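You operate a simulated robot arm through the tools that you are given. There is no shell and no other tool. Be economical: measure what you need, move in short steps, check, and stop when the job is done.

Carry out the task below with a simulated two-armed robot. There is one attempt and no reset: what you move stays moved.

## Task
Shut the bottom table drawer. Take the small seals box and put it on the back board of the right bench. Fetch the blue pot and set it on the shelf of the green table. Put the orange cup on the shelf of the green table. Take the grey cup and leave it on the panel on the top of the yellow table. Put the small filter box on the top of the green table away on the shelf of the green table. Put the grey small cap from the top of the green table on the rubber block there and the white small cap on top of the brown wood block there. Do these in any order. Set down upright: small seals box, blue pot, orange cup, grey cup, small filter box, small cap.
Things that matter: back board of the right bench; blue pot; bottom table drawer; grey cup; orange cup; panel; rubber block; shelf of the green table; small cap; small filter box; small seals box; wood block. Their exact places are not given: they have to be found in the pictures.

Only the result counts: the job must be done as asked and must still hold three seconds after the hand-in. Knocking over, shifting, dropping, spilling or breaking anything else fails it. A push-on lid holds only when it is set on centred and level and pressed home; a screw cap is set on level and turned clockwise until tight.

## Robot
Two 7-joint arms with fingered hands on one trunk, on a base that drives. Base frame: it is fixed to the floor where the robot stands at the start and does not move with it; the origin is under the middle of the robot, x ahead of it, y to its left, z up. Lengths are in m, angles in degrees, forces in N, time in s.
The left shoulder is at the start at [0.108, 0.104, 0.789], the right one opposite. With the tool pointing down near the work surface each hand reaches from about 0.1 to 0.62 m from the robot's upright axis, wherever it stands, measured 20 degrees to its own side. Places, roughly: back board of the right bench [-2, -1.4, 0.8]; blue pot [-3.75, 0.25, 1]; bottom table drawer [0.6, 0, 0.6]; grey cup (10x7x8 cm) [-3.7, -0.1, 0.9]; orange cup (10x7x8 cm) [-3.7, 0, 0.9]; panel (19x19x2 cm) [-3.8, -2, 0.8]; rubber block (5x5x3 cm) [-4, -0.1, 0.9]; shelf of the green table [-3.8, 0.2, 0.3]; small cap [-3.75, 0.25, 1]; small filter box [-4, 0, 1]; small seals box [-3.75, 0.5, 1]; wood block (9x5x6 cm) [-3.9, 0.5, 0.9]. Payload 2.4 kg a hand.
Tool frame (each hand has its own): the origin (TCP) lies between the finger pads and is the grasp point; the fingertips stand 0.017 m ahead of it; z points along the fingers, y is the line along which they close. The gripper opens to 0.088 m. The gripper's body begins 0.047 m behind the TCP. The gripper is a hand of 2 fingers: y runs from the thumb to the fingers, the wrist lies at [0, 0, -0.165] in the tool frame, and closing takes about 1.5 s.
Orientation is that of the tool frame in the base frame, as a unit quaternion [w, x, y, z]. With the fingers straight down and closing along the base's y, the tool's x points along the base's -x, its y along +y and its z along -z.

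## Interface
- The arms move only by the tool apply_moves. It takes "left_moves", "right_moves" or both (then of equal length, played together; a hand with none holds still); each is text: rows parted by semicolons, each of 6 numbers parted by spaces: the shift along the base's x, y, z in units of 500 mm (1.0 is 500 mm), then the turn, a rotation vector about the base's x, y, z in units of 120 degrees (1.0 is 120 degrees). In form: x y z rx ry rz; .... A call has 1 to 10 rows; each row is the pose to reach, as a shift and turn from the pose commanded when the call began. "left_gripper" and "right_gripper" are, for a hand that has rows, the opening, from 0 (shut) to 1 (fully open), set as the call begins (left out, the last holds). A call with a number of a shift or a turn outside -1 to 1 is refused whole. Each row takes 0.2 s and may step no farther than 0.05 m and 8.6 degrees from the row before; otherwise, or with a gripper value out of range, the whole call is refused. A pose out of reach is approached as far as the arm can. The call stops where the force on the tool passes 40 N (or 10 N more than at its start, if that is more) or the arm is blocked; 0.2 s more then pass. The fingers move at their own pace (about 0.153 m/s each) and stop on an object; they squeeze with about 29 N. The grip force told is the motor's: it shows also when the fingers shut on nothing. Time passes only in rows, and 0.2 s behind the last, so rows that repeat a pose let the fingers close. It gives the time, the measured TCP pose, the force on the tool (base axes), the opening and the grip force at its end, in the units of the frame above (readings bear some noise), with the torque about the TCP (base axes, N m) and any sound that the robot's microphone picked up.
- Cameras (640 x 400 px; columns grow to the right, rows downward): "scene" is now at [0.1356, 0.0121, 0.7382]; the picture's right is [0.10, -0.99, 0.00], its down [0.04, 0.00, -1.00] and it looks along [0.99, 0.10, 0.04] (base axes); focal length 214 px, centre (320, 200). "left" rides on the left gripper at [-0.05, 0.003, -0.063] in its tool frame; the picture's right is [-0.06, -1.00, 0.00], its down [0.78, -0.05, -0.62] and it looks along [0.62, -0.04, 0.79] (tool axes); focal length 275 px, centre (320, 200). "right" rides on the right gripper at [0.05, 0.003, -0.064] in its tool frame; the picture's right is [-0.06, 1.00, 0.00], its down [-0.78, -0.05, -0.62] and it looks along [-0.62, -0.04, 0.79] (tool axes); focal length 275 px, centre (320, 200).
- camera(camera): a new picture of that camera. The clock stands still meanwhile.
- slide_trunk(by): slides the trunk up (or, below 0, down) by that many m; the arms and the scene camera ride with it, the base frame stays. It gives what a move gives, with no picture.
- drive_base(legs): drives the robot by 1 to 6 legs, each [ahead, left, turn to the left] in m, m and degrees, along the robot's own axes; the way and the turn of a leg run together, so that a leg with both is an arc; at most 1.5 m and 180 degrees a leg. The arms and the cameras ride along, it lands a little off, and it stops where it bumps. It gives what a move gives.
- set_fingers(finger1, thumb_bend, hand): sets how far each is bent, from 0 (flat) to 1 (curled in); at 0.3 the hand is open as for a grip, at 0.7 the pads meet at the TCP. One left out holds its place. A second passes; each finger stops where it meets its share of the squeeze, and holds until it gets a number again. A gripper value or a shape takes the hand back. It gives what a move gives, with no picture; readings hold the bend of each and the force on the fingers (four entries, about 0 where the hand has none), thumb and palm.
- hand_shape(shape, hand): the hand has 2 fingers and takes this shape, open, in about a second: jaw (thumb against the fingers, like two jaws); tri (thumb and two fingers); tip (a fingertip pinch); poke (one finger out to press); point (the index stretched); flat (the hand flat); cup (the hand cupped); fist (a fist). The gripper value then closes the fingers along that shape, each until it touches; the sizes above hold for jaw. It gives what a move gives, with no picture.
- aim_head(pan, tilt): turns the head with the scene camera to pan (to the left, within 60 degrees either way) and tilt (down, from -29 to 69), counted from straight ahead of the robot. It gives what a move gives.
- locate(camera, pixels): for up to 12 pixels [column, row] of the newest picture of that camera ("zoom" is the newest enlarged one), the place [x, y, z] in the base frame of the surface seen there, good to about 0.002 m. The clock stands still meanwhile.
- enlarge(camera, box): a new picture of the part [left, top, right, bottom] of that camera's present view, enlarged. The clock stands still meanwhile.
- close_job(): hands the job in; it is judged then, once.

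Go step by step. Measure first, check grasps and placings, and put right what went wrong. The budget is 145 turns and 190 pictures, counting those below and the enlarged ones. Unless the task says otherwise, let go and move clear before handing in, and close with one line.

The tools are called after "Request:" as a command line: name --argument value ..., lists and objects as JSON in quotes. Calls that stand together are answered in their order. apply_moves: Moves the arms, as the interface text tells. Its arguments: {"type":"object","properties":{"left_moves":{"type":"string"},"left_gripper":{"type":"number"},"right_moves":{"type":"string"},"right_gripper":{"type":"number"}},"required":[]} The other tools are called the same way: slide_trunk (by) slides the trunk up or down; hand_shape (shape, hand) gives the hand a shape; set_fingers (finger1, thumb_bend, hand) moves the fingers one by one; drive_base (legs) drives the base; aim_head (pan, tilt) turns the head that bears the scene camera; camera (camera) takes a picture; locate (camera, pixels) gives the place of the surface under pixels of a picture; enlarge (camera, box) takes an enlarged picture of a part of a camera's view; close_job () hands the job in.

At the start:

```text
clock: 0.0
left_position: [0.3322, 0.1313, 0.8048]
left_ee_rot: [0.0, 0.0, 1.0, 0.0]
left_ft_force: [0.7, 0.2, 0.3]
left_torque: [-0.01, 0.03, 0.0]
left_gripper_width: 0.0881
left_finger_force: 0.0
left_shape: jaw
left_bend: [0.3, 0.3]
left_finger forces: [0.0, 0.0, 0.0, 0.0, 0.0, 0.0]
right_position: [0.324, -0.1521, 0.8136]
right_ee_rot: [0.001, 0.0, 1.0, -0.001]
right_ft_force: [0.3, 0.3, 0.4]
right_torque: [0.02, -0.04, 0.02]
right_gripper_width: 0.0881
right_finger_force: 0.0
right_shape: jaw
right_bend: [0.3, 0.3]
right_finger forces: [0.1, 0.0, 0.0, 0.1, 0.0, 0.1]
trunk travel left (down, up): [-0.025, 0.825]
robot x, y, heading: [0.0007, 0.0004, 0.1]
head pan, tilt: [5.9, -2.6]
```

scene: 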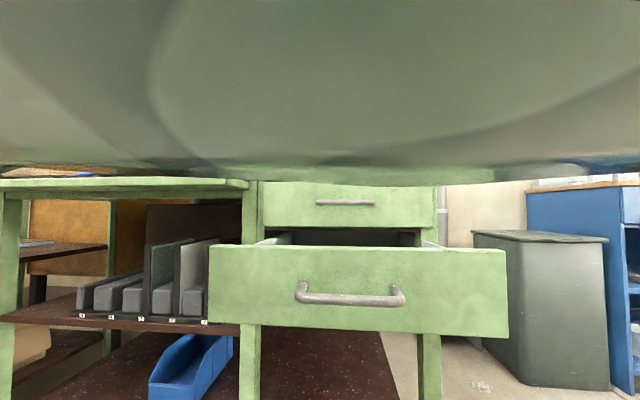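
right: 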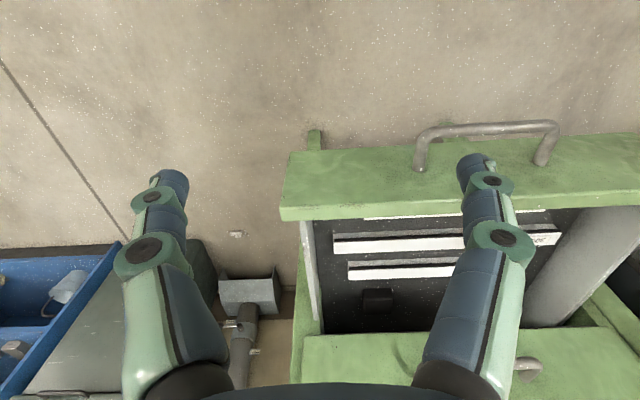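
left: 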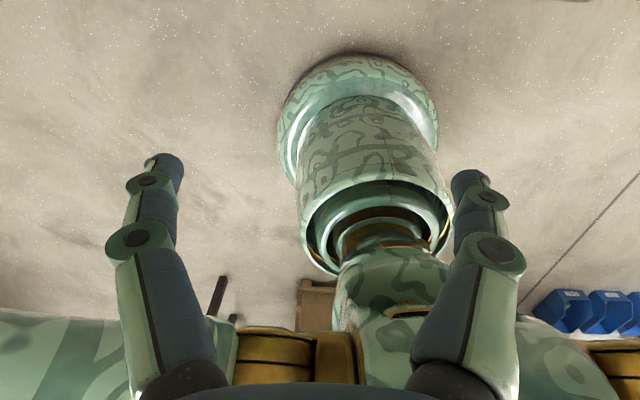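

The scene picture shows the open bottom drawer with its front at about (350,290). I measure it first.

Request:
locate --camera "scene" --pixels '[[350, 270], [230, 255], [490, 255], [350, 320], [350, 300], [345, 190], [280, 215], [420, 215], [350, 330], [250, 245]]'

Request:
aim_head --pan 0 --tilt 30

Request:
camera --camera "scene"

```text
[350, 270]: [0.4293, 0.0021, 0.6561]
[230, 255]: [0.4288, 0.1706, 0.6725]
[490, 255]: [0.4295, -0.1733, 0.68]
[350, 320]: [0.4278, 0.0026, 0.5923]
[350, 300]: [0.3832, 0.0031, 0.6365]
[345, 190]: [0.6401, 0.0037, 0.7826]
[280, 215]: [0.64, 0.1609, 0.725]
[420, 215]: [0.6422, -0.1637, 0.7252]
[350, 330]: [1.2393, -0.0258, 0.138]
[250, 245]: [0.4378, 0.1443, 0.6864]
```

```text
clock: 1.0
left_position: [0.3314, 0.1305, 0.8045]
left_ee_rot: [0.0, 0.0, 1.0, 0.0]
left_ft_force: [0.1, -1.1, -0.4]
left_torque: [-0.02, 0.01, 0.02]
left_gripper_width: 0.0881
left_finger_force: 0.1
left_shape: jaw
left_bend: [0.3, 0.3]
left_finger forces: [0.1, 0.1, 0.1, 0.0, 0.0, 0.0]
right_position: [0.3235, -0.1523, 0.8142]
right_ee_rot: [0.0, 0.0, 1.0, 0.0]
right_ft_force: [0.1, 0.4, 1.5]
right_torque: [0.01, -0.02, 0.01]
right_gripper_width: 0.0876
right_finger_force: 0.0
right_shape: jaw
right_bend: [0.3, 0.3]
right_finger forces: [0.0, 0.0, 0.0, 0.0, 0.0, 0.0]
trunk travel left (down, up): [-0.025, 0.825]
robot x, y, heading: [0.0013, -0.0019, -0.1]
head pan, tilt: [0.0, 30.0]
```

```text
186 pictures are left
```

scene: 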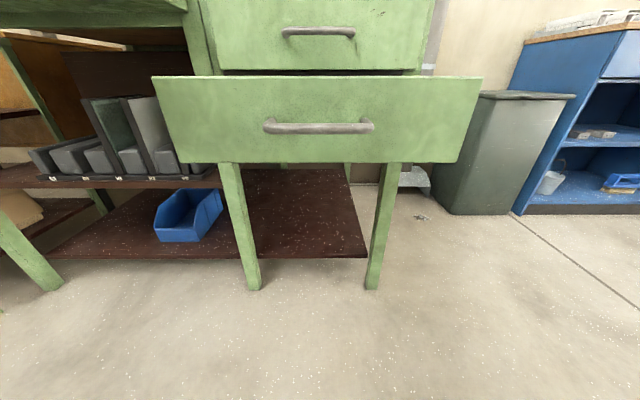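

The drawer front stands at x≈0.43, and the closed plane is x≈0.64. I back off a little, then turn the right hand to point forward and close it.

Request:
drive_base --legs '[[-0.14, 0, 0]]'

Request:
apply_moves --right_moves "0.02 0.02 0 0 -0.07 0; 0.04 0.04 -0.02 0 -0.14 0; 0.06 0.06 -0.04 0 -0.21 0; 0.08 0.08 -0.06 0 -0.28 0; 0.1 0.1 -0.08 0 -0.35 0; 0.12 0.12 -0.10 0 -0.42 0; 0.12 0.14 -0.12 0 -0.49 0; 0.12 0.16 -0.14 0 -0.56 0; 0.12 0.18 -0.16 0 -0.63 0; 0.12 0.2 -0.18 0 -0.70 0" --right_gripper 0

Request:
camera --camera "scene"

```text
clock: 2.3
left_position: [0.1909, 0.1313, 0.8042]
left_ee_rot: [0.0, -0.002, 1.0, 0.0]
left_ft_force: [0.3, -0.2, -0.2]
left_torque: [-0.05, -0.01, -0.01]
left_gripper_width: 0.0879
left_finger_force: 0.0
left_shape: jaw
left_bend: [0.3, 0.3]
left_finger forces: [0.0, 0.0, 0.0, 0.0, 0.0, 0.0]
right_position: [0.1833, -0.1508, 0.8133]
right_ee_rot: [0.001, -0.001, 1.0, 0.0]
right_ft_force: [1.1, 0.7, -0.3]
right_torque: [-0.02, -0.01, -0.01]
right_gripper_width: 0.0875
right_finger_force: 0.0
right_shape: jaw
right_bend: [0.3, 0.3]
right_finger forces: [0.0, 0.1, 0.0, 0.0, 0.1, 0.0]
trunk travel left (down, up): [-0.025, 0.825]
robot x, y, heading: [-0.1389, 0.0005, 0.1]
head pan, tilt: [0.0, 30.0]
```

```text
clock: 4.5
left_position: [0.1917, 0.1309, 0.8066]
left_ee_rot: [0.0, 0.0, 1.0, 0.0]
left_ft_force: [0.1, 1.0, -0.6]
left_torque: [0.05, 0.04, 0.03]
left_gripper_width: 0.088
left_finger_force: 0.0
left_shape: jaw
left_bend: [0.3, 0.3]
left_finger forces: [0.1, 0.1, 0.1, 0.0, 0.0, 0.1]
right_position: [0.2738, -0.0176, 0.7147]
right_ee_rot: [0.67, 0.0, 0.742, -0.002]
right_ft_force: [0.0, 0.4, 0.2]
right_torque: [-0.02, 0.02, 0.02]
right_gripper_width: 0.0
right_finger_force: 28.6
right_shape: jaw
right_bend: [0.57, 0.68]
right_finger forces: [0.0, 0.0, 0.1, 0.0, 0.1, 0.0]
right hand out of reach, approached as far as the arm can: row 5, 6, 7, 8, 9, 10
trunk travel left (down, up): [-0.025, 0.825]
robot x, y, heading: [-0.1402, 0.0035, -0.0]
head pan, tilt: [0.0, 30.0]
```

```text
185 pictures are left
```

scene: 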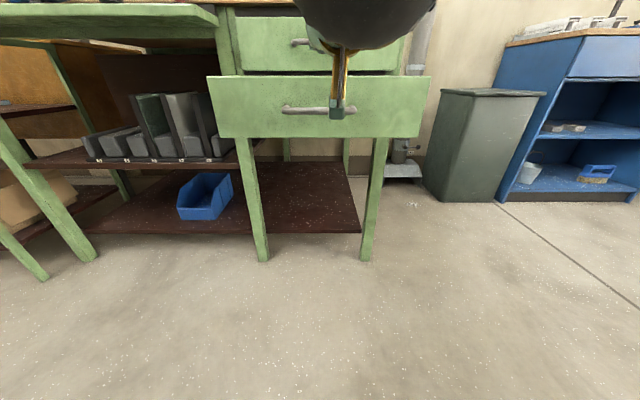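

The hand points forward but was limited near the body. I extend it forward to just short of the drawer front.

Request:
apply_moves --right_moves "0.08 0.03 -0.03 0 -0.02 0; 0.16 0.06 -0.06 0 -0.04 0; 0.24 0.08 -0.09 0 -0.05 0; 0.28 0.09 -0.11 0 -0.05 0; 0.28 0.09 -0.11 0 -0.05 0"

Request:
camera --camera "scene"

```text
clock: 5.7
left_position: [0.1909, 0.1302, 0.805]
left_ee_rot: [0.0, -0.001, 1.0, 0.0]
left_ft_force: [-0.2, -0.1, 0.4]
left_torque: [0.01, -0.02, -0.03]
left_gripper_width: 0.0878
left_finger_force: 0.1
left_shape: jaw
left_bend: [0.3, 0.3]
left_finger forces: [0.0, 0.0, 0.1, 0.0, 0.1, 0.0]
right_position: [0.4108, 0.0268, 0.6568]
right_ee_rot: [0.707, 0.0, 0.707, -0.001]
right_ft_force: [-2.1, -0.9, -0.5]
right_torque: [-0.01, -0.01, 0.01]
right_gripper_width: 0.0
right_finger_force: 28.9
right_shape: jaw
right_bend: [0.59, 0.68]
right_finger forces: [0.1, 0.1, 0.1, 0.0, 0.1, 0.0]
trunk travel left (down, up): [-0.025, 0.825]
robot x, y, heading: [-0.1433, -0.0009, 0.1]
head pan, tilt: [0.0, 30.0]
```

```text
184 pictures are left
```

scene: 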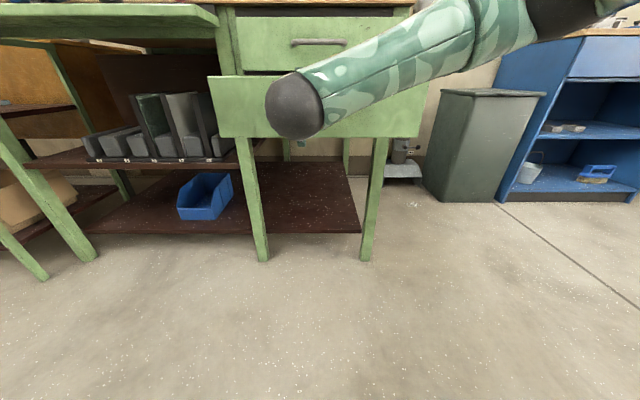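

The hand is at the front plane, just touching. I shift it a little and push forward.

Request:
apply_moves --right_moves "-0.02 -0.02 0.01 0 0 0; -0.02 -0.04 0.02 0 0 0; 0.04 -0.04 0.02 0 0 0; 0.1 -0.04 0.02 0 0 0; 0.16 -0.04 0.02 0 0 0; 0.22 -0.04 0.02 0 0 0; 0.28 -0.04 0.02 0 0 0; 0.34 -0.04 0.02 0 0 0; 0.40 -0.04 0.02 0 0 0; 0.44 -0.04 0.02 0 0 0"

Request:
camera --camera "scene"

```text
clock: 7.9
left_position: [0.1917, 0.1317, 0.8059]
left_ee_rot: [0.001, -0.001, 1.0, 0.0]
left_ft_force: [-0.5, 0.7, 0.5]
left_torque: [-0.01, -0.04, 0.0]
left_gripper_width: 0.088
left_finger_force: 0.0
left_shape: jaw
left_bend: [0.3, 0.3]
left_finger forces: [0.1, 0.0, 0.0, 0.0, 0.0, 0.1]
right_position: [0.6107, 0.0064, 0.6666]
right_ee_rot: [0.707, -0.001, 0.707, 0.0]
right_ft_force: [-2.1, 0.8, -0.7]
right_torque: [0.01, -0.03, 0.02]
right_gripper_width: 0.0
right_finger_force: 28.8
right_shape: jaw
right_bend: [0.61, 0.72]
right_finger forces: [0.0, 0.0, 0.1, 0.0, 0.0, 0.0]
right hand out of reach, approached as far as the arm can: row 10
trunk travel left (down, up): [-0.025, 0.825]
robot x, y, heading: [-0.1401, -0.0021, -0.0]
head pan, tilt: [0.0, 30.0]
```

```text
183 pictures are left
```

scene: 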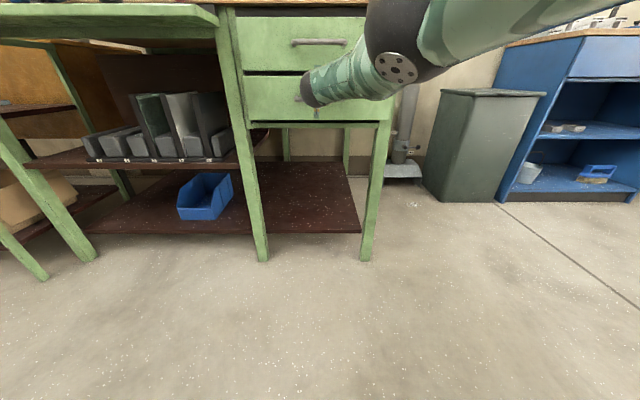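

Almost closed, and the arm is at its limit. I drive the base forward to finish the last bit.

Request:
drive_base --legs '[[0.05, 0, 0]]'

Request:
locate --camera "scene" --pixels '[[270, 60], [270, 90], [340, 60], [360, 105], [280, 110]]'

Request:
camera --camera "scene"

Request:
locate --camera "scene" --pixels '[[270, 60], [270, 90], [340, 55], [380, 105], [280, 105]]'

```text
clock: 8.7
left_position: [0.206, 0.1316, 0.8058]
left_ee_rot: [0.0, -0.001, 1.0, 0.0]
left_ft_force: [-0.4, -0.9, 0.4]
left_torque: [0.01, 0.01, 0.0]
left_gripper_width: 0.0878
left_finger_force: 0.1
left_shape: jaw
left_bend: [0.3, 0.3]
left_finger forces: [0.0, 0.1, 0.0, 0.0, 0.1, 0.0]
right_position: [0.6258, 0.0061, 0.6674]
right_ee_rot: [0.708, -0.001, 0.707, 0.0]
right_ft_force: [-14.5, -3.2, 3.9]
right_torque: [0.03, -0.07, 0.02]
right_gripper_width: 0.0002
right_finger_force: 28.4
right_shape: jaw
right_bend: [0.73, 0.77]
right_finger forces: [0.0, 0.0, 0.0, 0.1, 0.0, 0.0]
trunk travel left (down, up): [-0.025, 0.825]
robot x, y, heading: [-0.1245, -0.0044, -0.1]
head pan, tilt: [0.0, 30.0]
stopped in leg 1: the force on the tool passed its limit at 67 N (the readings are from after the stop); the commanded pose is now the measured one
```

```text
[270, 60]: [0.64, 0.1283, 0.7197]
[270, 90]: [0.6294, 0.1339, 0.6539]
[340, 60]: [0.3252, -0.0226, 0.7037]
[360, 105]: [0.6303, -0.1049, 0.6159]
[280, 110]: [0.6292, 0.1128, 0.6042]
```

```text
182 pictures are left
```

scene: 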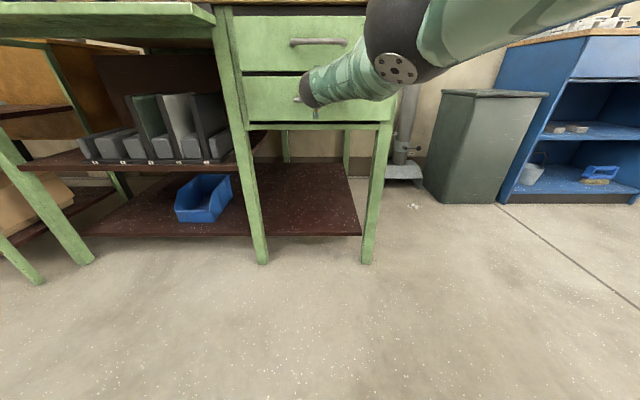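

```text
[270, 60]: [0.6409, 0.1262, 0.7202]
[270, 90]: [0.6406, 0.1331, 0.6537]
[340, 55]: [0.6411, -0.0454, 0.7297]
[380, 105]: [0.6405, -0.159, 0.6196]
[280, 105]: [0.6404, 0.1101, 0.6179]
```

The drawer is closed (its front is at x=0.640, the same as the upper one). I retract the hand, back off and turn to look around.

Request:
drive_base --legs '[[-0.35, 0, 0]]'

Request:
apply_moves --right_moves "-0.08 -0.04 0.03 0 0.07 0; -0.14 -0.08 0.06 0 0.14 0; -0.2 -0.12 0.09 0 0.21 0; -0.26 -0.16 0.12 0 0.28 0; -0.32 -0.2 0.15 0 0.35 0; -0.36 -0.22 0.18 0 0.42 0; -0.40 -0.24 0.21 0 0.49 0; -0.4 -0.26 0.24 0 0.56 0; -0.4 -0.28 0.27 0 0.63 0; -0.4 -0.28 0.28 0 0.70 0" --right_gripper 1

Request:
apply_moves --right_moves "0 0 0 0 0.05 0; 0 0 0 0 0.05 0"

Request:
drive_base --legs '[[0, 0, 90]]'

Request:
aim_head --pan 45 --tilt 10

Request:
camera --camera "scene"

```text
clock: 11.0
left_position: [-0.1421, 0.1307, 0.8045]
left_ee_rot: [-0.001, -0.001, 1.0, 0.0]
left_ft_force: [0.1, 0.1, -1.7]
left_torque: [0.02, 0.01, 0.01]
left_gripper_width: 0.088
left_finger_force: 0.0
left_shape: jaw
left_bend: [0.3, 0.3]
left_finger forces: [0.0, 0.0, 0.0, 0.1, 0.0, 0.1]
right_position: [0.2767, 0.007, 0.6654]
right_ee_rot: [0.707, -0.002, 0.707, 0.001]
right_ft_force: [0.2, -0.8, -0.2]
right_torque: [0.04, 0.01, 0.0]
right_gripper_width: 0.0002
right_finger_force: 28.6
right_shape: jaw
right_bend: [0.71, 0.75]
right_finger forces: [0.0, 0.0, 0.0, 0.0, 0.0, 0.0]
trunk travel left (down, up): [-0.025, 0.825]
robot x, y, heading: [-0.4752, 0.0001, 0.1]
head pan, tilt: [0.0, 30.0]
```

```text
clock: 13.2
left_position: [-0.1424, 0.1305, 0.8049]
left_ee_rot: [0.0, -0.002, 1.0, 0.0]
left_ft_force: [-0.1, 1.2, 0.6]
left_torque: [-0.02, -0.03, 0.02]
left_gripper_width: 0.088
left_finger_force: 0.0
left_shape: jaw
left_bend: [0.3, 0.3]
left_finger forces: [0.0, 0.0, 0.0, 0.0, 0.1, 0.0]
right_position: [0.0768, -0.1339, 0.8059]
right_ee_rot: [0.051, -0.001, 0.999, 0.001]
right_ft_force: [-0.6, -0.2, 0.3]
right_torque: [-0.02, 0.0, -0.04]
right_gripper_width: 0.088
right_finger_force: 0.1
right_shape: jaw
right_bend: [0.3, 0.3]
right_finger forces: [0.0, 0.0, 0.0, 0.0, 0.0, 0.0]
trunk travel left (down, up): [-0.025, 0.825]
robot x, y, heading: [-0.4724, -0.0006, 0.2]
head pan, tilt: [0.0, 30.0]
```

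```text
clock: 13.8
left_position: [-0.1426, 0.1306, 0.805]
left_ee_rot: [-0.001, -0.002, 1.0, -0.001]
left_ft_force: [-0.3, 0.6, -0.1]
left_torque: [-0.02, 0.02, -0.05]
left_gripper_width: 0.0878
left_finger_force: 0.1
left_shape: jaw
left_bend: [0.3, 0.3]
left_finger forces: [0.0, 0.0, 0.0, 0.0, 0.0, 0.0]
right_position: [0.0758, -0.1335, 0.8055]
right_ee_rot: [-0.001, -0.001, 1.0, 0.002]
right_ft_force: [-0.5, 0.2, 0.6]
right_torque: [-0.04, 0.02, -0.01]
right_gripper_width: 0.0878
right_finger_force: 0.0
right_shape: jaw
right_bend: [0.3, 0.3]
right_finger forces: [0.0, 0.0, 0.0, 0.1, 0.0, 0.0]
trunk travel left (down, up): [-0.025, 0.825]
robot x, y, heading: [-0.4735, 0.0002, 0.4]
head pan, tilt: [0.0, 30.0]
```

```text
clock: 17.4
left_position: [-0.5312, 0.3494, 0.8065]
left_ee_rot: [-0.002, -0.63, 0.777, 0.003]
left_ft_force: [-0.8, -0.1, -0.6]
left_torque: [0.01, 0.02, 0.01]
left_gripper_width: 0.088
left_finger_force: 0.0
left_shape: jaw
left_bend: [0.3, 0.3]
left_finger forces: [0.1, 0.1, 0.0, 0.0, 0.1, 0.0]
right_position: [-0.234, 0.5138, 0.8065]
right_ee_rot: [-0.003, -0.636, 0.772, 0.003]
right_ft_force: [0.3, 0.6, 0.1]
right_torque: [0.0, 0.02, 0.04]
right_gripper_width: 0.0878
right_finger_force: 0.1
right_shape: jaw
right_bend: [0.3, 0.3]
right_finger forces: [0.0, 0.1, 0.0, 0.1, 0.1, 0.0]
trunk travel left (down, up): [-0.025, 0.825]
robot x, y, heading: [-0.4742, -0.0015, 79.2]
head pan, tilt: [0.0, 30.0]
stopped in leg 1: the robot was blocked; the commanded pose is now the measured one
```

```text
clock: 18.5
left_position: [-0.5319, 0.3489, 0.8061]
left_ee_rot: [-0.003, -0.632, 0.775, 0.003]
left_ft_force: [0.3, -1.2, -0.2]
left_torque: [0.01, 0.0, -0.01]
left_gripper_width: 0.0878
left_finger_force: 0.0
left_shape: jaw
left_bend: [0.3, 0.3]
left_finger forces: [0.0, 0.0, 0.1, 0.0, 0.0, 0.1]
right_position: [-0.2345, 0.5157, 0.8044]
right_ee_rot: [-0.004, -0.636, 0.771, 0.003]
right_ft_force: [-0.6, 0.6, 0.3]
right_torque: [-0.02, 0.04, -0.01]
right_gripper_width: 0.0879
right_finger_force: 0.0
right_shape: jaw
right_bend: [0.3, 0.3]
right_finger forces: [0.1, 0.0, 0.0, 0.0, 0.0, 0.0]
trunk travel left (down, up): [-0.025, 0.825]
robot x, y, heading: [-0.4733, -0.0028, 79.3]
head pan, tilt: [45.0, 10.0]
```

```text
181 pictures are left
```

scene: 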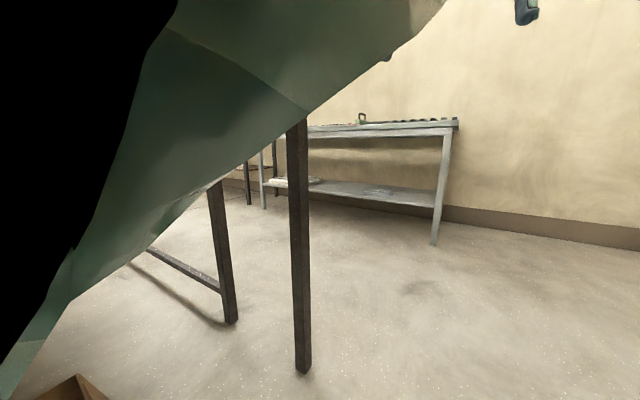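

Something blocked the turn at 79°. I check what stands near, using locate on the legs and other views.

Request:
locate --camera "scene" --pixels '[[302, 360], [230, 315], [300, 200], [435, 235], [85, 385], [380, 140], [200, 280], [250, 150], [440, 125], [60, 350]]'

Request:
camera --camera "left"

Request:
aim_head --pan 0 --tilt 10

Request:
camera --camera "scene"

Request:
aim_head --pan 60 --tilt 50

Request:
camera --camera "scene"

```text
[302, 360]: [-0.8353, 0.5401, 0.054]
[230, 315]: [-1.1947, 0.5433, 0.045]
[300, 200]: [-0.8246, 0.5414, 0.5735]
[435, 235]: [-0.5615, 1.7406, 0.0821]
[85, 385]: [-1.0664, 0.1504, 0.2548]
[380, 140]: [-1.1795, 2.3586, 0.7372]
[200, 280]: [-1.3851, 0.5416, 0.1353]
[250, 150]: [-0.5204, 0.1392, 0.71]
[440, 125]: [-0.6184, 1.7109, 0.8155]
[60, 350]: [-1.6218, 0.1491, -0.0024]
```

```text
180 pictures are left
```

left: 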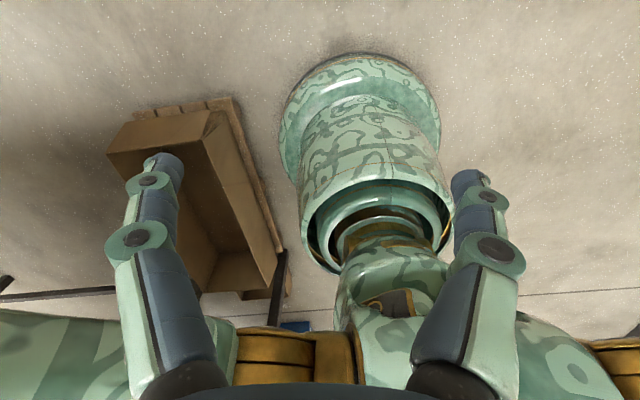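

```text
clock: 19.6
left_position: [-0.5318, 0.3505, 0.8052]
left_ee_rot: [-0.003, -0.632, 0.775, 0.002]
left_ft_force: [0.3, 0.9, -0.5]
left_torque: [-0.01, -0.01, 0.05]
left_gripper_width: 0.088
left_finger_force: 0.1
left_shape: jaw
left_bend: [0.3, 0.3]
left_finger forces: [0.1, 0.1, 0.0, 0.0, 0.0, 0.0]
right_position: [-0.2333, 0.5153, 0.8045]
right_ee_rot: [-0.004, -0.637, 0.771, 0.003]
right_ft_force: [0.9, 0.3, 0.3]
right_torque: [0.02, -0.02, -0.01]
right_gripper_width: 0.0883
right_finger_force: 0.0
right_shape: jaw
right_bend: [0.3, 0.3]
right_finger forces: [0.1, 0.0, 0.1, 0.1, 0.0, 0.0]
trunk travel left (down, up): [-0.025, 0.825]
robot x, y, heading: [-0.4724, -0.001, 79.0]
head pan, tilt: [0.0, 10.0]
```

```text
179 pictures are left
```

scene: 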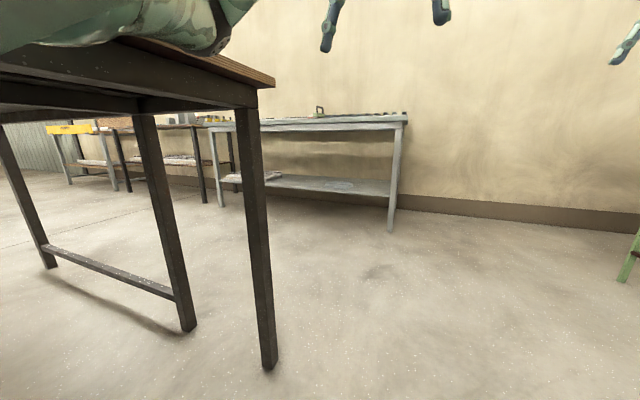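

```text
clock: 20.9
left_position: [-0.5319, 0.3506, 0.8044]
left_ee_rot: [-0.002, -0.631, 0.776, 0.003]
left_ft_force: [0.0, 0.0, 0.1]
left_torque: [-0.02, 0.04, 0.01]
left_gripper_width: 0.088
left_finger_force: 0.1
left_shape: jaw
left_bend: [0.3, 0.3]
left_finger forces: [0.0, 0.1, 0.0, 0.0, 0.1, 0.0]
right_position: [-0.2342, 0.5148, 0.804]
right_ee_rot: [-0.003, -0.637, 0.771, 0.003]
right_ft_force: [-0.7, 0.2, 0.0]
right_torque: [-0.02, 0.04, -0.05]
right_gripper_width: 0.088
right_finger_force: 0.1
right_shape: jaw
right_bend: [0.3, 0.3]
right_finger forces: [0.0, 0.1, 0.0, 0.0, 0.0, 0.1]
trunk travel left (down, up): [-0.025, 0.825]
robot x, y, heading: [-0.4755, 0.0015, 79.2]
head pan, tilt: [60.0, 50.0]
```

```text
178 pictures are left
```

scene: 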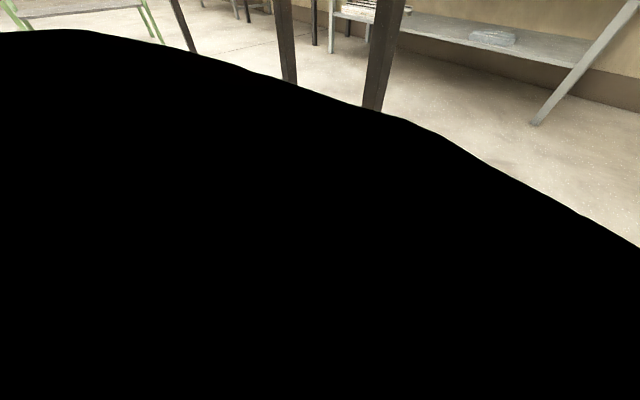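

The left elbow met a brown table on the left. I turn back to the right, then raise the trunk so the arms clear the tables and the camera can see over them.

Request:
drive_base --legs '[[0, 0, -79]]'

Request:
slide_trunk --by 0.6

Request:
aim_head --pan 60 --tilt 25

Request:
camera --camera "scene"

Request:
aim_head --pan -60 --tilt 25

Request:
camera --camera "scene"

```text
clock: 24.7
left_position: [-0.1407, 0.1267, 0.8057]
left_ee_rot: [-0.001, 0.008, 1.0, 0.002]
left_ft_force: [0.0, 0.2, -0.5]
left_torque: [0.03, 0.03, -0.02]
left_gripper_width: 0.088
left_finger_force: 0.0
left_shape: jaw
left_bend: [0.3, 0.3]
left_finger forces: [0.0, 0.1, 0.0, 0.0, 0.0, 0.1]
right_position: [0.0771, -0.136, 0.8061]
right_ee_rot: [0.0, 0.001, 1.0, 0.001]
right_ft_force: [0.2, 0.2, -0.8]
right_torque: [0.0, 0.04, 0.0]
right_gripper_width: 0.088
right_finger_force: 0.0
right_shape: jaw
right_bend: [0.3, 0.3]
right_finger forces: [0.1, 0.0, 0.0, 0.0, 0.1, 0.0]
trunk travel left (down, up): [-0.025, 0.825]
robot x, y, heading: [-0.4706, -0.002, -0.5]
head pan, tilt: [60.0, 50.0]
```

```text
refused: 0.6 is not a number from -0.4 to 0.4
```

```text
clock: 25.6
left_position: [-0.1415, 0.1263, 0.8048]
left_ee_rot: [0.0, 0.009, 1.0, 0.002]
left_ft_force: [-0.8, 0.7, 0.1]
left_torque: [0.0, -0.01, 0.03]
left_gripper_width: 0.0881
left_finger_force: 0.1
left_shape: jaw
left_bend: [0.3, 0.3]
left_finger forces: [0.0, 0.0, 0.0, 0.0, 0.0, 0.1]
right_position: [0.0774, -0.136, 0.8063]
right_ee_rot: [0.0, 0.002, 1.0, 0.002]
right_ft_force: [-0.5, -0.8, -0.5]
right_torque: [0.01, 0.04, 0.01]
right_gripper_width: 0.088
right_finger_force: 0.0
right_shape: jaw
right_bend: [0.3, 0.3]
right_finger forces: [0.1, 0.1, 0.1, 0.0, 0.0, 0.1]
trunk travel left (down, up): [-0.025, 0.825]
robot x, y, heading: [-0.4732, -0.004, -0.1]
head pan, tilt: [60.0, 25.0]
```

```text
177 pictures are left
```

scene: 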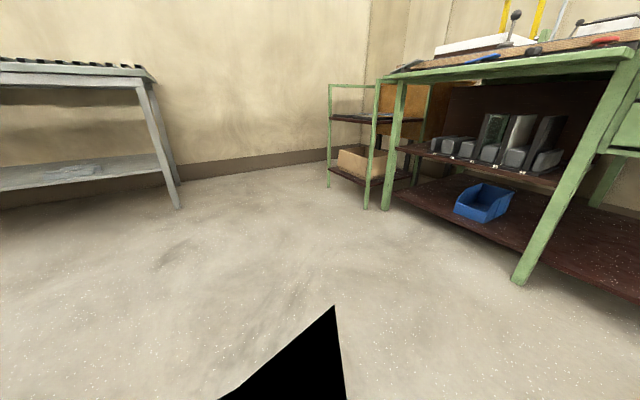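

```text
clock: 27.6
left_position: [-0.1408, 0.1255, 0.806]
left_ee_rot: [0.001, 0.009, 1.0, 0.001]
left_ft_force: [-0.1, -0.5, 0.0]
left_torque: [0.01, 0.02, 0.02]
left_gripper_width: 0.0883
left_finger_force: 0.1
left_shape: jaw
left_bend: [0.3, 0.3]
left_finger forces: [0.1, 0.0, 0.0, 0.0, 0.1, 0.1]
right_position: [0.0773, -0.1367, 0.8062]
right_ee_rot: [-0.001, 0.002, 1.0, 0.002]
right_ft_force: [-0.9, 0.3, 0.1]
right_torque: [0.06, 0.0, -0.01]
right_gripper_width: 0.0878
right_finger_force: 0.0
right_shape: jaw
right_bend: [0.3, 0.3]
right_finger forces: [0.0, 0.0, 0.0, 0.0, 0.1, 0.0]
trunk travel left (down, up): [-0.025, 0.825]
robot x, y, heading: [-0.4762, -0.0014, 0.1]
head pan, tilt: [-60.0, 25.0]
```

```text
176 pictures are left
```

scene: 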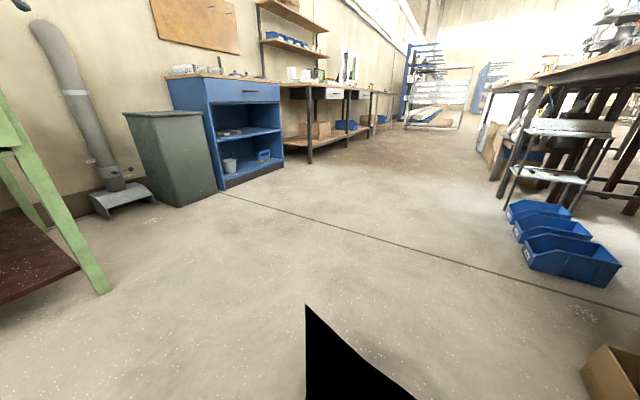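

I raise the trunk in two steps and turn to the right to see the way toward −x.

Request:
slide_trunk --by 0.4

Request:
slide_trunk --by 0.3

Request:
drive_base --legs '[[0, 0, -120]]'

Request:
aim_head --pan 0 --tilt 28

Request:
camera --camera "scene"

Request:
aim_head --pan -60 --tilt 28

Request:
camera --camera "scene"

```text
clock: 31.4
left_position: [-0.1406, 0.1272, 1.2044]
left_ee_rot: [0.0, 0.009, 1.0, 0.002]
left_ft_force: [0.0, -0.7, 0.2]
left_torque: [0.0, 0.03, -0.03]
left_gripper_width: 0.0876
left_finger_force: 0.1
left_shape: jaw
left_bend: [0.3, 0.3]
left_finger forces: [0.0, 0.0, 0.0, 0.0, 0.1, 0.0]
right_position: [0.0443, -0.1362, 1.2633]
right_ee_rot: [0.056, 0.001, 0.998, 0.0]
right_ft_force: [0.0, 0.8, 0.0]
right_torque: [0.02, -0.01, 0.01]
right_gripper_width: 0.088
right_finger_force: 0.0
right_shape: jaw
right_bend: [0.3, 0.3]
right_finger forces: [0.1, 0.0, 0.1, 0.0, 0.0, 0.0]
trunk travel left (down, up): [-0.425, 0.425]
robot x, y, heading: [-0.4727, 0.0023, -0.1]
head pan, tilt: [-60.0, 25.0]
```

```text
clock: 34.4
left_position: [-0.1412, 0.1269, 1.5049]
left_ee_rot: [0.0, 0.009, 1.0, 0.003]
left_ft_force: [0.1, -1.1, -0.2]
left_torque: [0.0, 0.0, 0.01]
left_gripper_width: 0.0878
left_finger_force: 0.1
left_shape: jaw
left_bend: [0.3, 0.3]
left_finger forces: [0.0, 0.1, 0.1, 0.0, 0.1, 0.0]
right_position: [0.0312, -0.1365, 1.5807]
right_ee_rot: [0.074, 0.002, 0.997, 0.0]
right_ft_force: [0.8, 0.6, 0.0]
right_torque: [0.05, 0.0, -0.01]
right_gripper_width: 0.0879
right_finger_force: 0.0
right_shape: jaw
right_bend: [0.3, 0.3]
right_finger forces: [0.0, 0.0, 0.0, 0.0, 0.0, 0.1]
trunk travel left (down, up): [-0.725, 0.125]
robot x, y, heading: [-0.4738, 0.0024, -0.0]
head pan, tilt: [-60.0, 25.0]
```

```text
clock: 39.8
left_position: [-0.524, -0.3515, 1.5034]
left_ee_rot: [0.002, 0.866, 0.5, 0.001]
left_ft_force: [0.6, -0.1, 0.0]
left_torque: [0.0, -0.01, 0.0]
left_gripper_width: 0.0878
left_finger_force: 0.2
left_shape: jaw
left_bend: [0.3, 0.3]
left_finger forces: [0.1, 0.1, 0.0, 0.0, 0.1, 0.1]
right_position: [-0.8374, -0.3748, 1.581]
right_ee_rot: [0.038, 0.86, 0.504, -0.064]
right_ft_force: [0.3, -0.3, 0.2]
right_torque: [0.04, 0.0, 0.0]
right_gripper_width: 0.0882
right_finger_force: 0.1
right_shape: jaw
right_bend: [0.3, 0.3]
right_finger forces: [0.0, 0.0, 0.0, 0.1, 0.0, 0.0]
trunk travel left (down, up): [-0.725, 0.125]
robot x, y, heading: [-0.4682, 0.0006, -119.3]
head pan, tilt: [-60.0, 25.0]
```

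```text
clock: 41.1
left_position: [-0.5226, -0.3517, 1.505]
left_ee_rot: [0.001, 0.866, 0.5, 0.001]
left_ft_force: [-0.3, 0.5, 0.5]
left_torque: [-0.01, 0.01, 0.0]
left_gripper_width: 0.0878
left_finger_force: 0.0
left_shape: jaw
left_bend: [0.3, 0.3]
left_finger forces: [0.1, 0.0, 0.0, 0.0, 0.1, 0.0]
right_position: [-0.8351, -0.3759, 1.5808]
right_ee_rot: [0.038, 0.86, 0.505, -0.065]
right_ft_force: [0.6, 0.0, -0.7]
right_torque: [-0.01, -0.01, -0.01]
right_gripper_width: 0.0879
right_finger_force: 0.0
right_shape: jaw
right_bend: [0.3, 0.3]
right_finger forces: [0.1, 0.1, 0.0, 0.0, 0.0, 0.0]
trunk travel left (down, up): [-0.725, 0.125]
robot x, y, heading: [-0.4725, -0.0004, -119.2]
head pan, tilt: [0.0, 28.0]
```

```text
175 pictures are left
```

scene: 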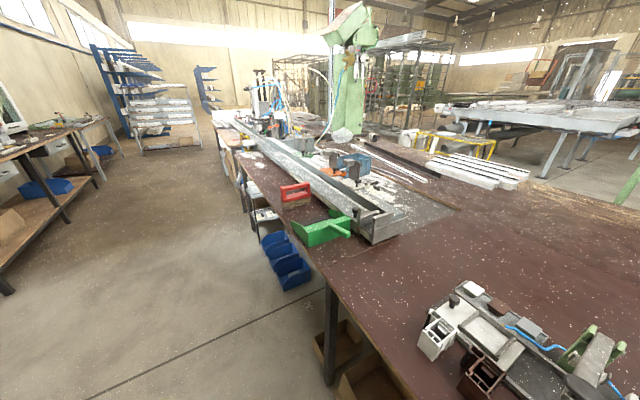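

```text
clock: 42.4
left_position: [-0.5239, -0.3524, 1.5049]
left_ee_rot: [0.002, 0.866, 0.5, 0.001]
left_ft_force: [0.3, 0.0, 0.4]
left_torque: [0.0, -0.01, 0.01]
left_gripper_width: 0.0882
left_finger_force: 0.0
left_shape: jaw
left_bend: [0.3, 0.3]
left_finger forces: [0.1, 0.0, 0.0, 0.0, 0.0, 0.0]
right_position: [-0.8356, -0.3757, 1.5812]
right_ee_rot: [0.038, 0.86, 0.504, -0.065]
right_ft_force: [-0.4, 0.0, -1.0]
right_torque: [0.01, -0.01, 0.0]
right_gripper_width: 0.088
right_finger_force: 0.0
right_shape: jaw
right_bend: [0.3, 0.3]
right_finger forces: [0.1, 0.1, 0.0, 0.0, 0.0, 0.0]
trunk travel left (down, up): [-0.725, 0.125]
robot x, y, heading: [-0.4731, 0.0001, -119.1]
head pan, tilt: [-60.0, 28.0]
```

```text
174 pictures are left
```

scene: 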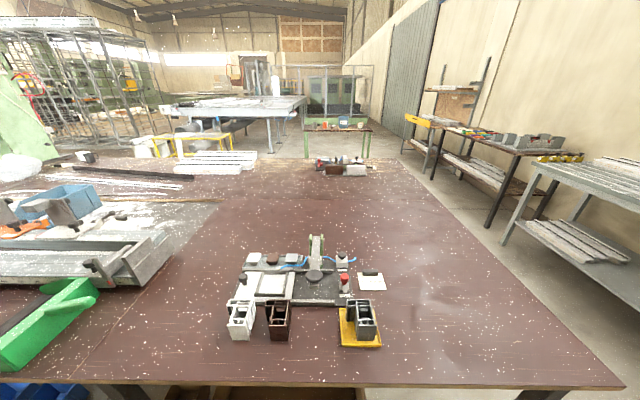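

The green table with an orange cup shows at (337,125), behind the large brown bench. I measure the layout.

Request:
locate --camera "scene" --pixels '[[622, 386], [90, 383], [405, 160], [290, 165], [337, 125], [310, 165], [370, 160], [195, 140], [545, 245], [490, 225], [500, 240], [80, 170]]'

Request:
enlarge --camera "scene" --box '[120, 80, 440, 200]'

Request:
enlarge --camera "scene" --box '[0, 120, 260, 300]'

```text
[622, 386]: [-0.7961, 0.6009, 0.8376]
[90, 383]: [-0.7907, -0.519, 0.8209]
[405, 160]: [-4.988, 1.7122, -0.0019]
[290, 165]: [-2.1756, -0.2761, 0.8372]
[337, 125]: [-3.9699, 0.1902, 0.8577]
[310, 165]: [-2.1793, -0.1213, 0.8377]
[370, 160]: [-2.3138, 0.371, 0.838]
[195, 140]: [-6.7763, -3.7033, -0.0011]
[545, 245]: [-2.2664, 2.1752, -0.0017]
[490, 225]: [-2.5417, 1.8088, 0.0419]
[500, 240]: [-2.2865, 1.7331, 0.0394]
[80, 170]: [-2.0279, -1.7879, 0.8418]
```

```text
2.00 times, centred on (280, 140) of scene
```

zoom: 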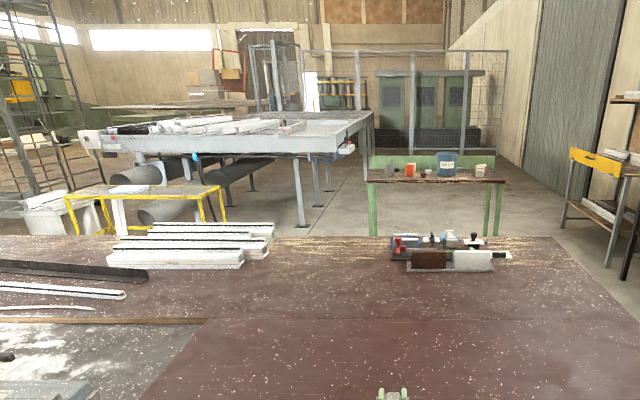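

```text
2.22 times, centred on (130, 210) of scene
```

zoom: 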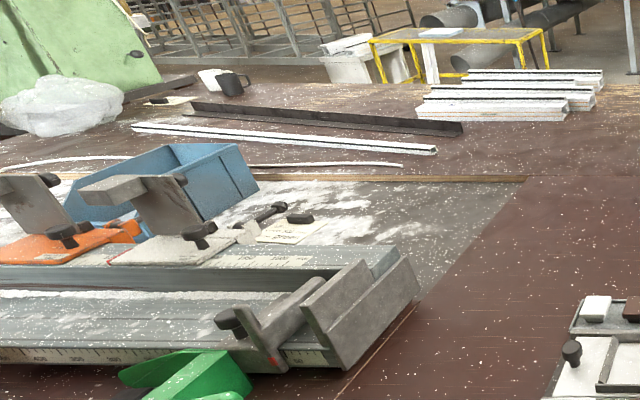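

The corridor between the brown bench (y<0.6) and the wall tables (y>1.7) is about 1.1 m wide. I turn to face −x, sidestep to y≈1.15 and drive along it with the trunk high.

Request:
drive_base --legs '[[0, 0, -61], [0, -1.15, 0], [1.2, 0, 0], [1.25, 0, 0]]'

Request:
aim_head --pan 30 --tilt 30

Request:
camera --camera "scene"

```text
clock: 62.5
left_position: [-3.2139, 1.0994, 1.5046]
left_ee_rot: [0.002, 1.0, -0.021, 0.0]
left_ft_force: [0.2, -0.2, 0.0]
left_torque: [0.0, 0.03, 0.03]
left_gripper_width: 0.0878
left_finger_force: 0.1
left_shape: jaw
left_bend: [0.3, 0.3]
left_finger forces: [0.0, 0.0, 0.1, 0.0, 0.1, 0.1]
right_position: [-3.3798, 1.3654, 1.5805]
right_ee_rot: [-0.001, 0.997, -0.014, -0.075]
right_ft_force: [-0.2, 0.6, 0.9]
right_torque: [-0.01, 0.0, -0.02]
right_gripper_width: 0.0878
right_finger_force: 0.0
right_shape: jaw
right_bend: [0.3, 0.3]
right_finger forces: [0.1, 0.0, 0.0, 0.0, 0.1, 0.1]
trunk travel left (down, up): [-0.725, 0.125]
robot x, y, heading: [-2.8781, 1.2146, 178.4]
head pan, tilt: [-60.0, 28.0]
```

```text
clock: 64.1
left_position: [-3.2121, 1.099, 1.5052]
left_ee_rot: [0.002, 1.0, -0.022, -0.001]
left_ft_force: [0.8, 0.2, -0.6]
left_torque: [0.0, -0.01, 0.01]
left_gripper_width: 0.0878
left_finger_force: 0.0
left_shape: jaw
left_bend: [0.3, 0.3]
left_finger forces: [0.0, 0.0, 0.1, 0.0, 0.0, 0.0]
right_position: [-3.38, 1.3658, 1.5815]
right_ee_rot: [-0.001, 0.997, -0.014, -0.075]
right_ft_force: [-0.3, -0.7, -0.1]
right_torque: [0.01, 0.0, -0.01]
right_gripper_width: 0.0882
right_finger_force: 0.0
right_shape: jaw
right_bend: [0.3, 0.3]
right_finger forces: [0.0, 0.0, 0.0, 0.0, 0.0, 0.1]
trunk travel left (down, up): [-0.725, 0.125]
robot x, y, heading: [-2.8748, 1.2221, 178.4]
head pan, tilt: [30.0, 30.0]
```

```text
171 pictures are left
```

scene: 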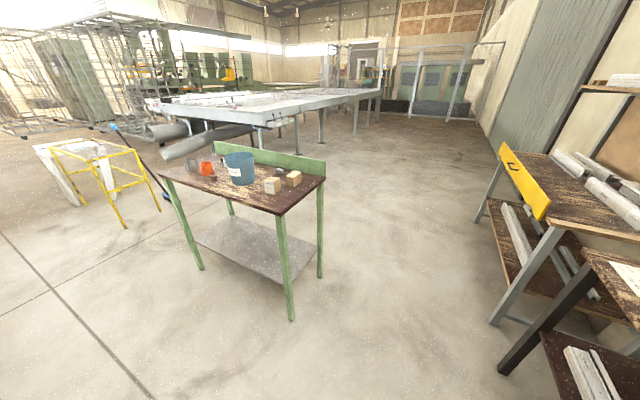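

The green table is clear of its surroundings: pot at (238,165), cups at (205,165), blocks at (280,182). I measure its corners.

Request:
locate --camera "scene" --pixels '[[278, 212], [162, 172], [322, 180], [290, 318], [200, 268], [318, 275], [250, 260], [95, 150], [280, 275], [205, 240]]'

Request:
enlarge --camera "scene" --box '[150, 130, 350, 255]'

```text
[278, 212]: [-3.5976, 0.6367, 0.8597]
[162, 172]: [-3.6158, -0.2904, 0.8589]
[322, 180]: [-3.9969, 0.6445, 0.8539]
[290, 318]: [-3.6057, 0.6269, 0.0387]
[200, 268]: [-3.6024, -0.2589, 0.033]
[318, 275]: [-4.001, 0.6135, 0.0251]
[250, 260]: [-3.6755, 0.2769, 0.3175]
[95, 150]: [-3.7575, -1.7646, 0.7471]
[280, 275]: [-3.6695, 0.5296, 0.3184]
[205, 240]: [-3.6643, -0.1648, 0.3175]
```

```text
3.20 times, centred on (250, 192) of scene
```

zoom: 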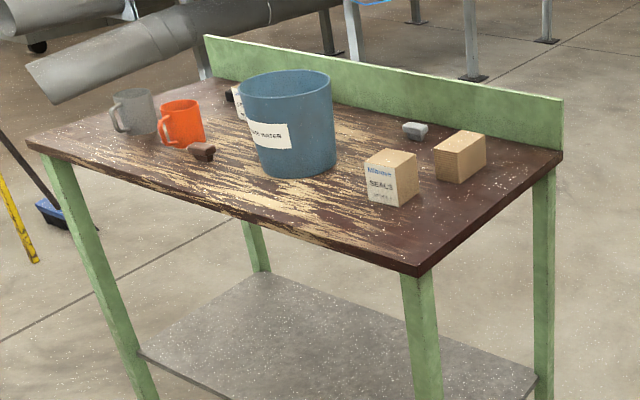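

The green table top is z≈0.86, x −3.6…−4.0, y −0.29…0.64, with its shelf at z≈0.318. I move in front of it and look down at the top.

Request:
drive_base --legs '[[0.2, 0, 1.6], [0, 1.0, 0]]'

Request:
aim_head --pan 0 --tilt 45

Request:
camera --camera "scene"

Request:
camera --camera "left"

Request:
camera --camera "right"

```text
clock: 70.5
left_position: [-3.411, 0.105, 1.5048]
left_ee_rot: [0.002, 1.0, -0.007, -0.001]
left_ft_force: [0.3, 0.0, 0.3]
left_torque: [0.02, -0.01, 0.04]
left_gripper_width: 0.0879
left_finger_force: 0.1
left_shape: jaw
left_bend: [0.3, 0.3]
left_finger forces: [0.0, 0.1, 0.0, 0.1, 0.0, 0.1]
right_position: [-3.5843, 0.3665, 1.5808]
right_ee_rot: [0.0, 0.997, -0.002, -0.075]
right_ft_force: [-0.3, -0.6, -0.4]
right_torque: [-0.01, 0.03, 0.0]
right_gripper_width: 0.0878
right_finger_force: 0.1
right_shape: jaw
right_bend: [0.3, 0.3]
right_finger forces: [0.0, 0.0, 0.0, 0.0, 0.0, 0.0]
trunk travel left (down, up): [-0.725, 0.125]
robot x, y, heading: [-3.0781, 0.2336, 179.8]
head pan, tilt: [30.0, 30.0]
```

```text
clock: 71.4
left_position: [-3.411, 0.1056, 1.5052]
left_ee_rot: [0.002, 1.0, -0.008, 0.0]
left_ft_force: [0.7, -0.6, -0.3]
left_torque: [-0.01, 0.01, 0.03]
left_gripper_width: 0.0879
left_finger_force: 0.0
left_shape: jaw
left_bend: [0.3, 0.3]
left_finger forces: [0.0, 0.0, 0.0, 0.0, 0.0, 0.0]
right_position: [-3.5843, 0.3668, 1.5816]
right_ee_rot: [0.0, 0.997, -0.001, -0.075]
right_ft_force: [0.7, -0.2, 0.1]
right_torque: [0.0, -0.02, 0.01]
right_gripper_width: 0.0879
right_finger_force: 0.2
right_shape: jaw
right_bend: [0.3, 0.3]
right_finger forces: [0.0, 0.1, 0.0, 0.0, 0.0, 0.0]
trunk travel left (down, up): [-0.725, 0.125]
robot x, y, heading: [-3.0797, 0.2333, 179.9]
head pan, tilt: [0.0, 45.0]
```

```text
169 pictures are left
```

scene: 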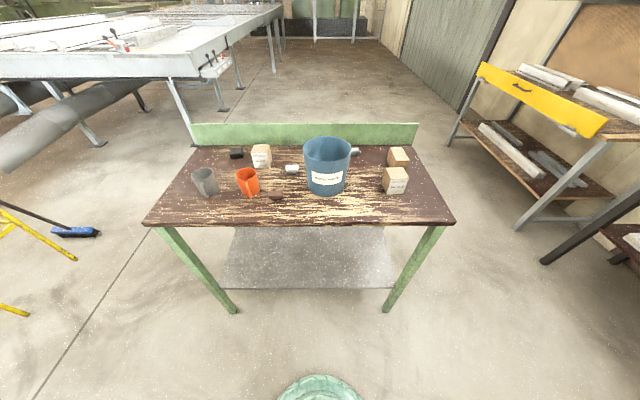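

```text
168 pictures are left
```

left: 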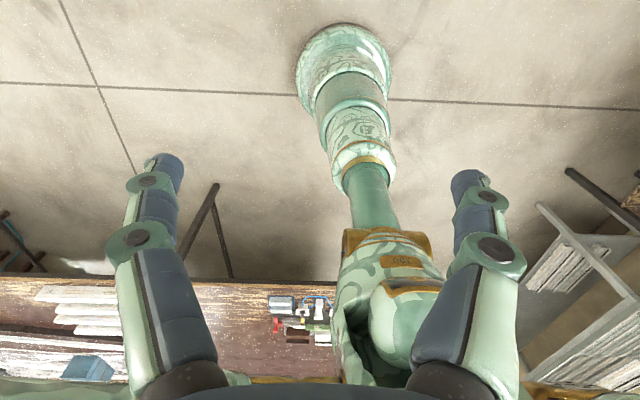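

```text
167 pictures are left
```

right: 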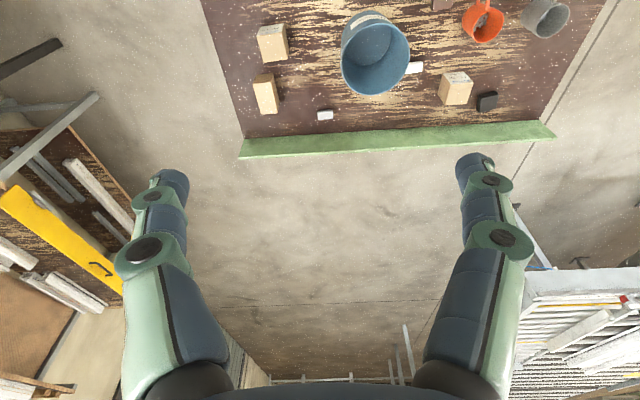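

The pot looks empty. I enlarge the table top to tell the objects apart.

Request:
enlarge --camera "scene" --box '[150, 120, 310, 220]'

Request:
locate --camera "zoom" --pixels '[[342, 130], [345, 148], [420, 120], [450, 130], [450, 150], [570, 195], [500, 300], [215, 220], [390, 225], [180, 225], [400, 290], [222, 290]]'

Request:
enlarge --camera "scene" --box '[290, 120, 450, 220]'

Request:
locate --camera "zoom" --pixels '[[262, 125], [440, 150], [440, 120], [420, 210], [430, 270], [50, 100], [240, 110], [140, 80], [150, 290], [240, 130], [50, 200], [480, 130]]'

Request:
enlarge --camera "right" --box '[220, 0, 600, 160]'

Request:
locate --camera "right" --pixels '[[272, 40], [265, 92], [325, 115], [416, 67], [456, 85], [488, 101], [375, 50], [482, 18], [545, 18], [443, 5], [345, 50], [405, 50]]'

```text
4.00 times, centred on (230, 170) of scene
```

zoom: 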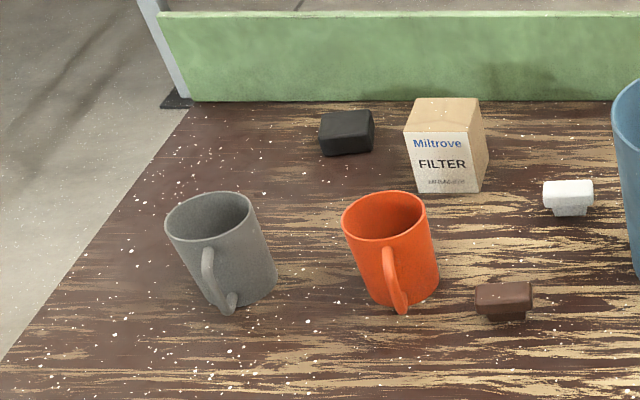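

```text
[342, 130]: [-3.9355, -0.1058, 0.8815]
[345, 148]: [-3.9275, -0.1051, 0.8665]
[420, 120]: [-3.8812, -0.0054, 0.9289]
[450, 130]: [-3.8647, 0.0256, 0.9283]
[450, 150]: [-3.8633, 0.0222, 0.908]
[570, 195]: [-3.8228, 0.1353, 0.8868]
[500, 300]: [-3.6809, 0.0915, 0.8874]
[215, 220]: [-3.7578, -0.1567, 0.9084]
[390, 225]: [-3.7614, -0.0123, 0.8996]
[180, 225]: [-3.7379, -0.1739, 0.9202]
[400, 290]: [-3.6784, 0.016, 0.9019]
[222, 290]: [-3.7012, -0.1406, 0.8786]
```

```text
4.00 times, centred on (370, 170) of scene
```

zoom: 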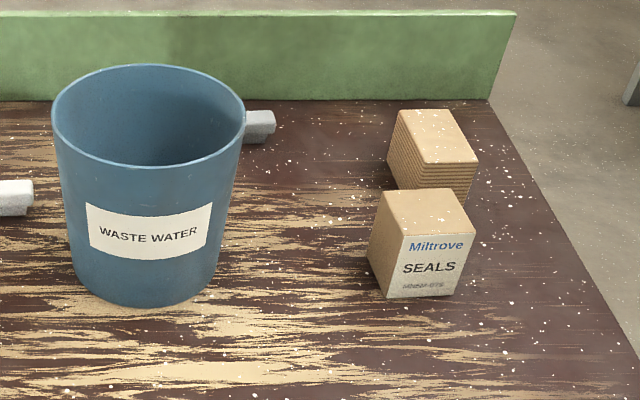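

```text
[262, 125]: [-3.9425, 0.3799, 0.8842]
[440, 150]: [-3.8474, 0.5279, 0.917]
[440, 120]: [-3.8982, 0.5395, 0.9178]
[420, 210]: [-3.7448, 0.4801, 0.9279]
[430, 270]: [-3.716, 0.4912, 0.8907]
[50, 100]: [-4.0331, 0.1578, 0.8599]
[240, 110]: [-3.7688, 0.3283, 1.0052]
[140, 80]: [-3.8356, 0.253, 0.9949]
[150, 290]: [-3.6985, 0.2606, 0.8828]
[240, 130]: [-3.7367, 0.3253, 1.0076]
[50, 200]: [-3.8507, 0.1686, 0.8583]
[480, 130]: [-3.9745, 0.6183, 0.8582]
```

```text
1.68 times, centred on (410, 80) of right
```

zoom: 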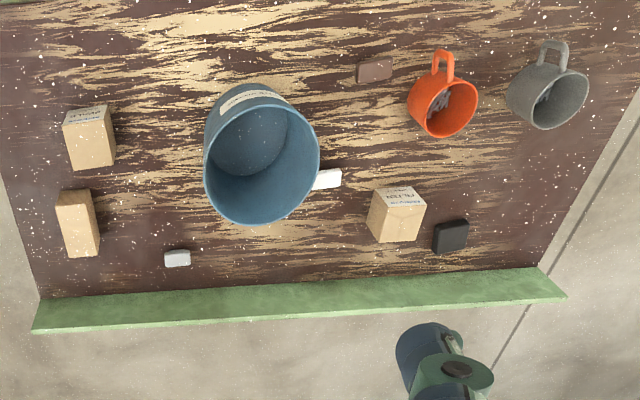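

```text
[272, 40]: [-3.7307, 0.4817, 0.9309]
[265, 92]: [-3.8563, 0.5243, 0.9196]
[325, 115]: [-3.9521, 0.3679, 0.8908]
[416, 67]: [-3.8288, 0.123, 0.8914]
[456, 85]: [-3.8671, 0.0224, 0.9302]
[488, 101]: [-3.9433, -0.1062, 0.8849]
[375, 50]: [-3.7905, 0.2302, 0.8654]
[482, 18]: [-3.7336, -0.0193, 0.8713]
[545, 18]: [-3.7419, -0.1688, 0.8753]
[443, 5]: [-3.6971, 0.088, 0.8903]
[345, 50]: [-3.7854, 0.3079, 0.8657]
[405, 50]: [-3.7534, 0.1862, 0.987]
```

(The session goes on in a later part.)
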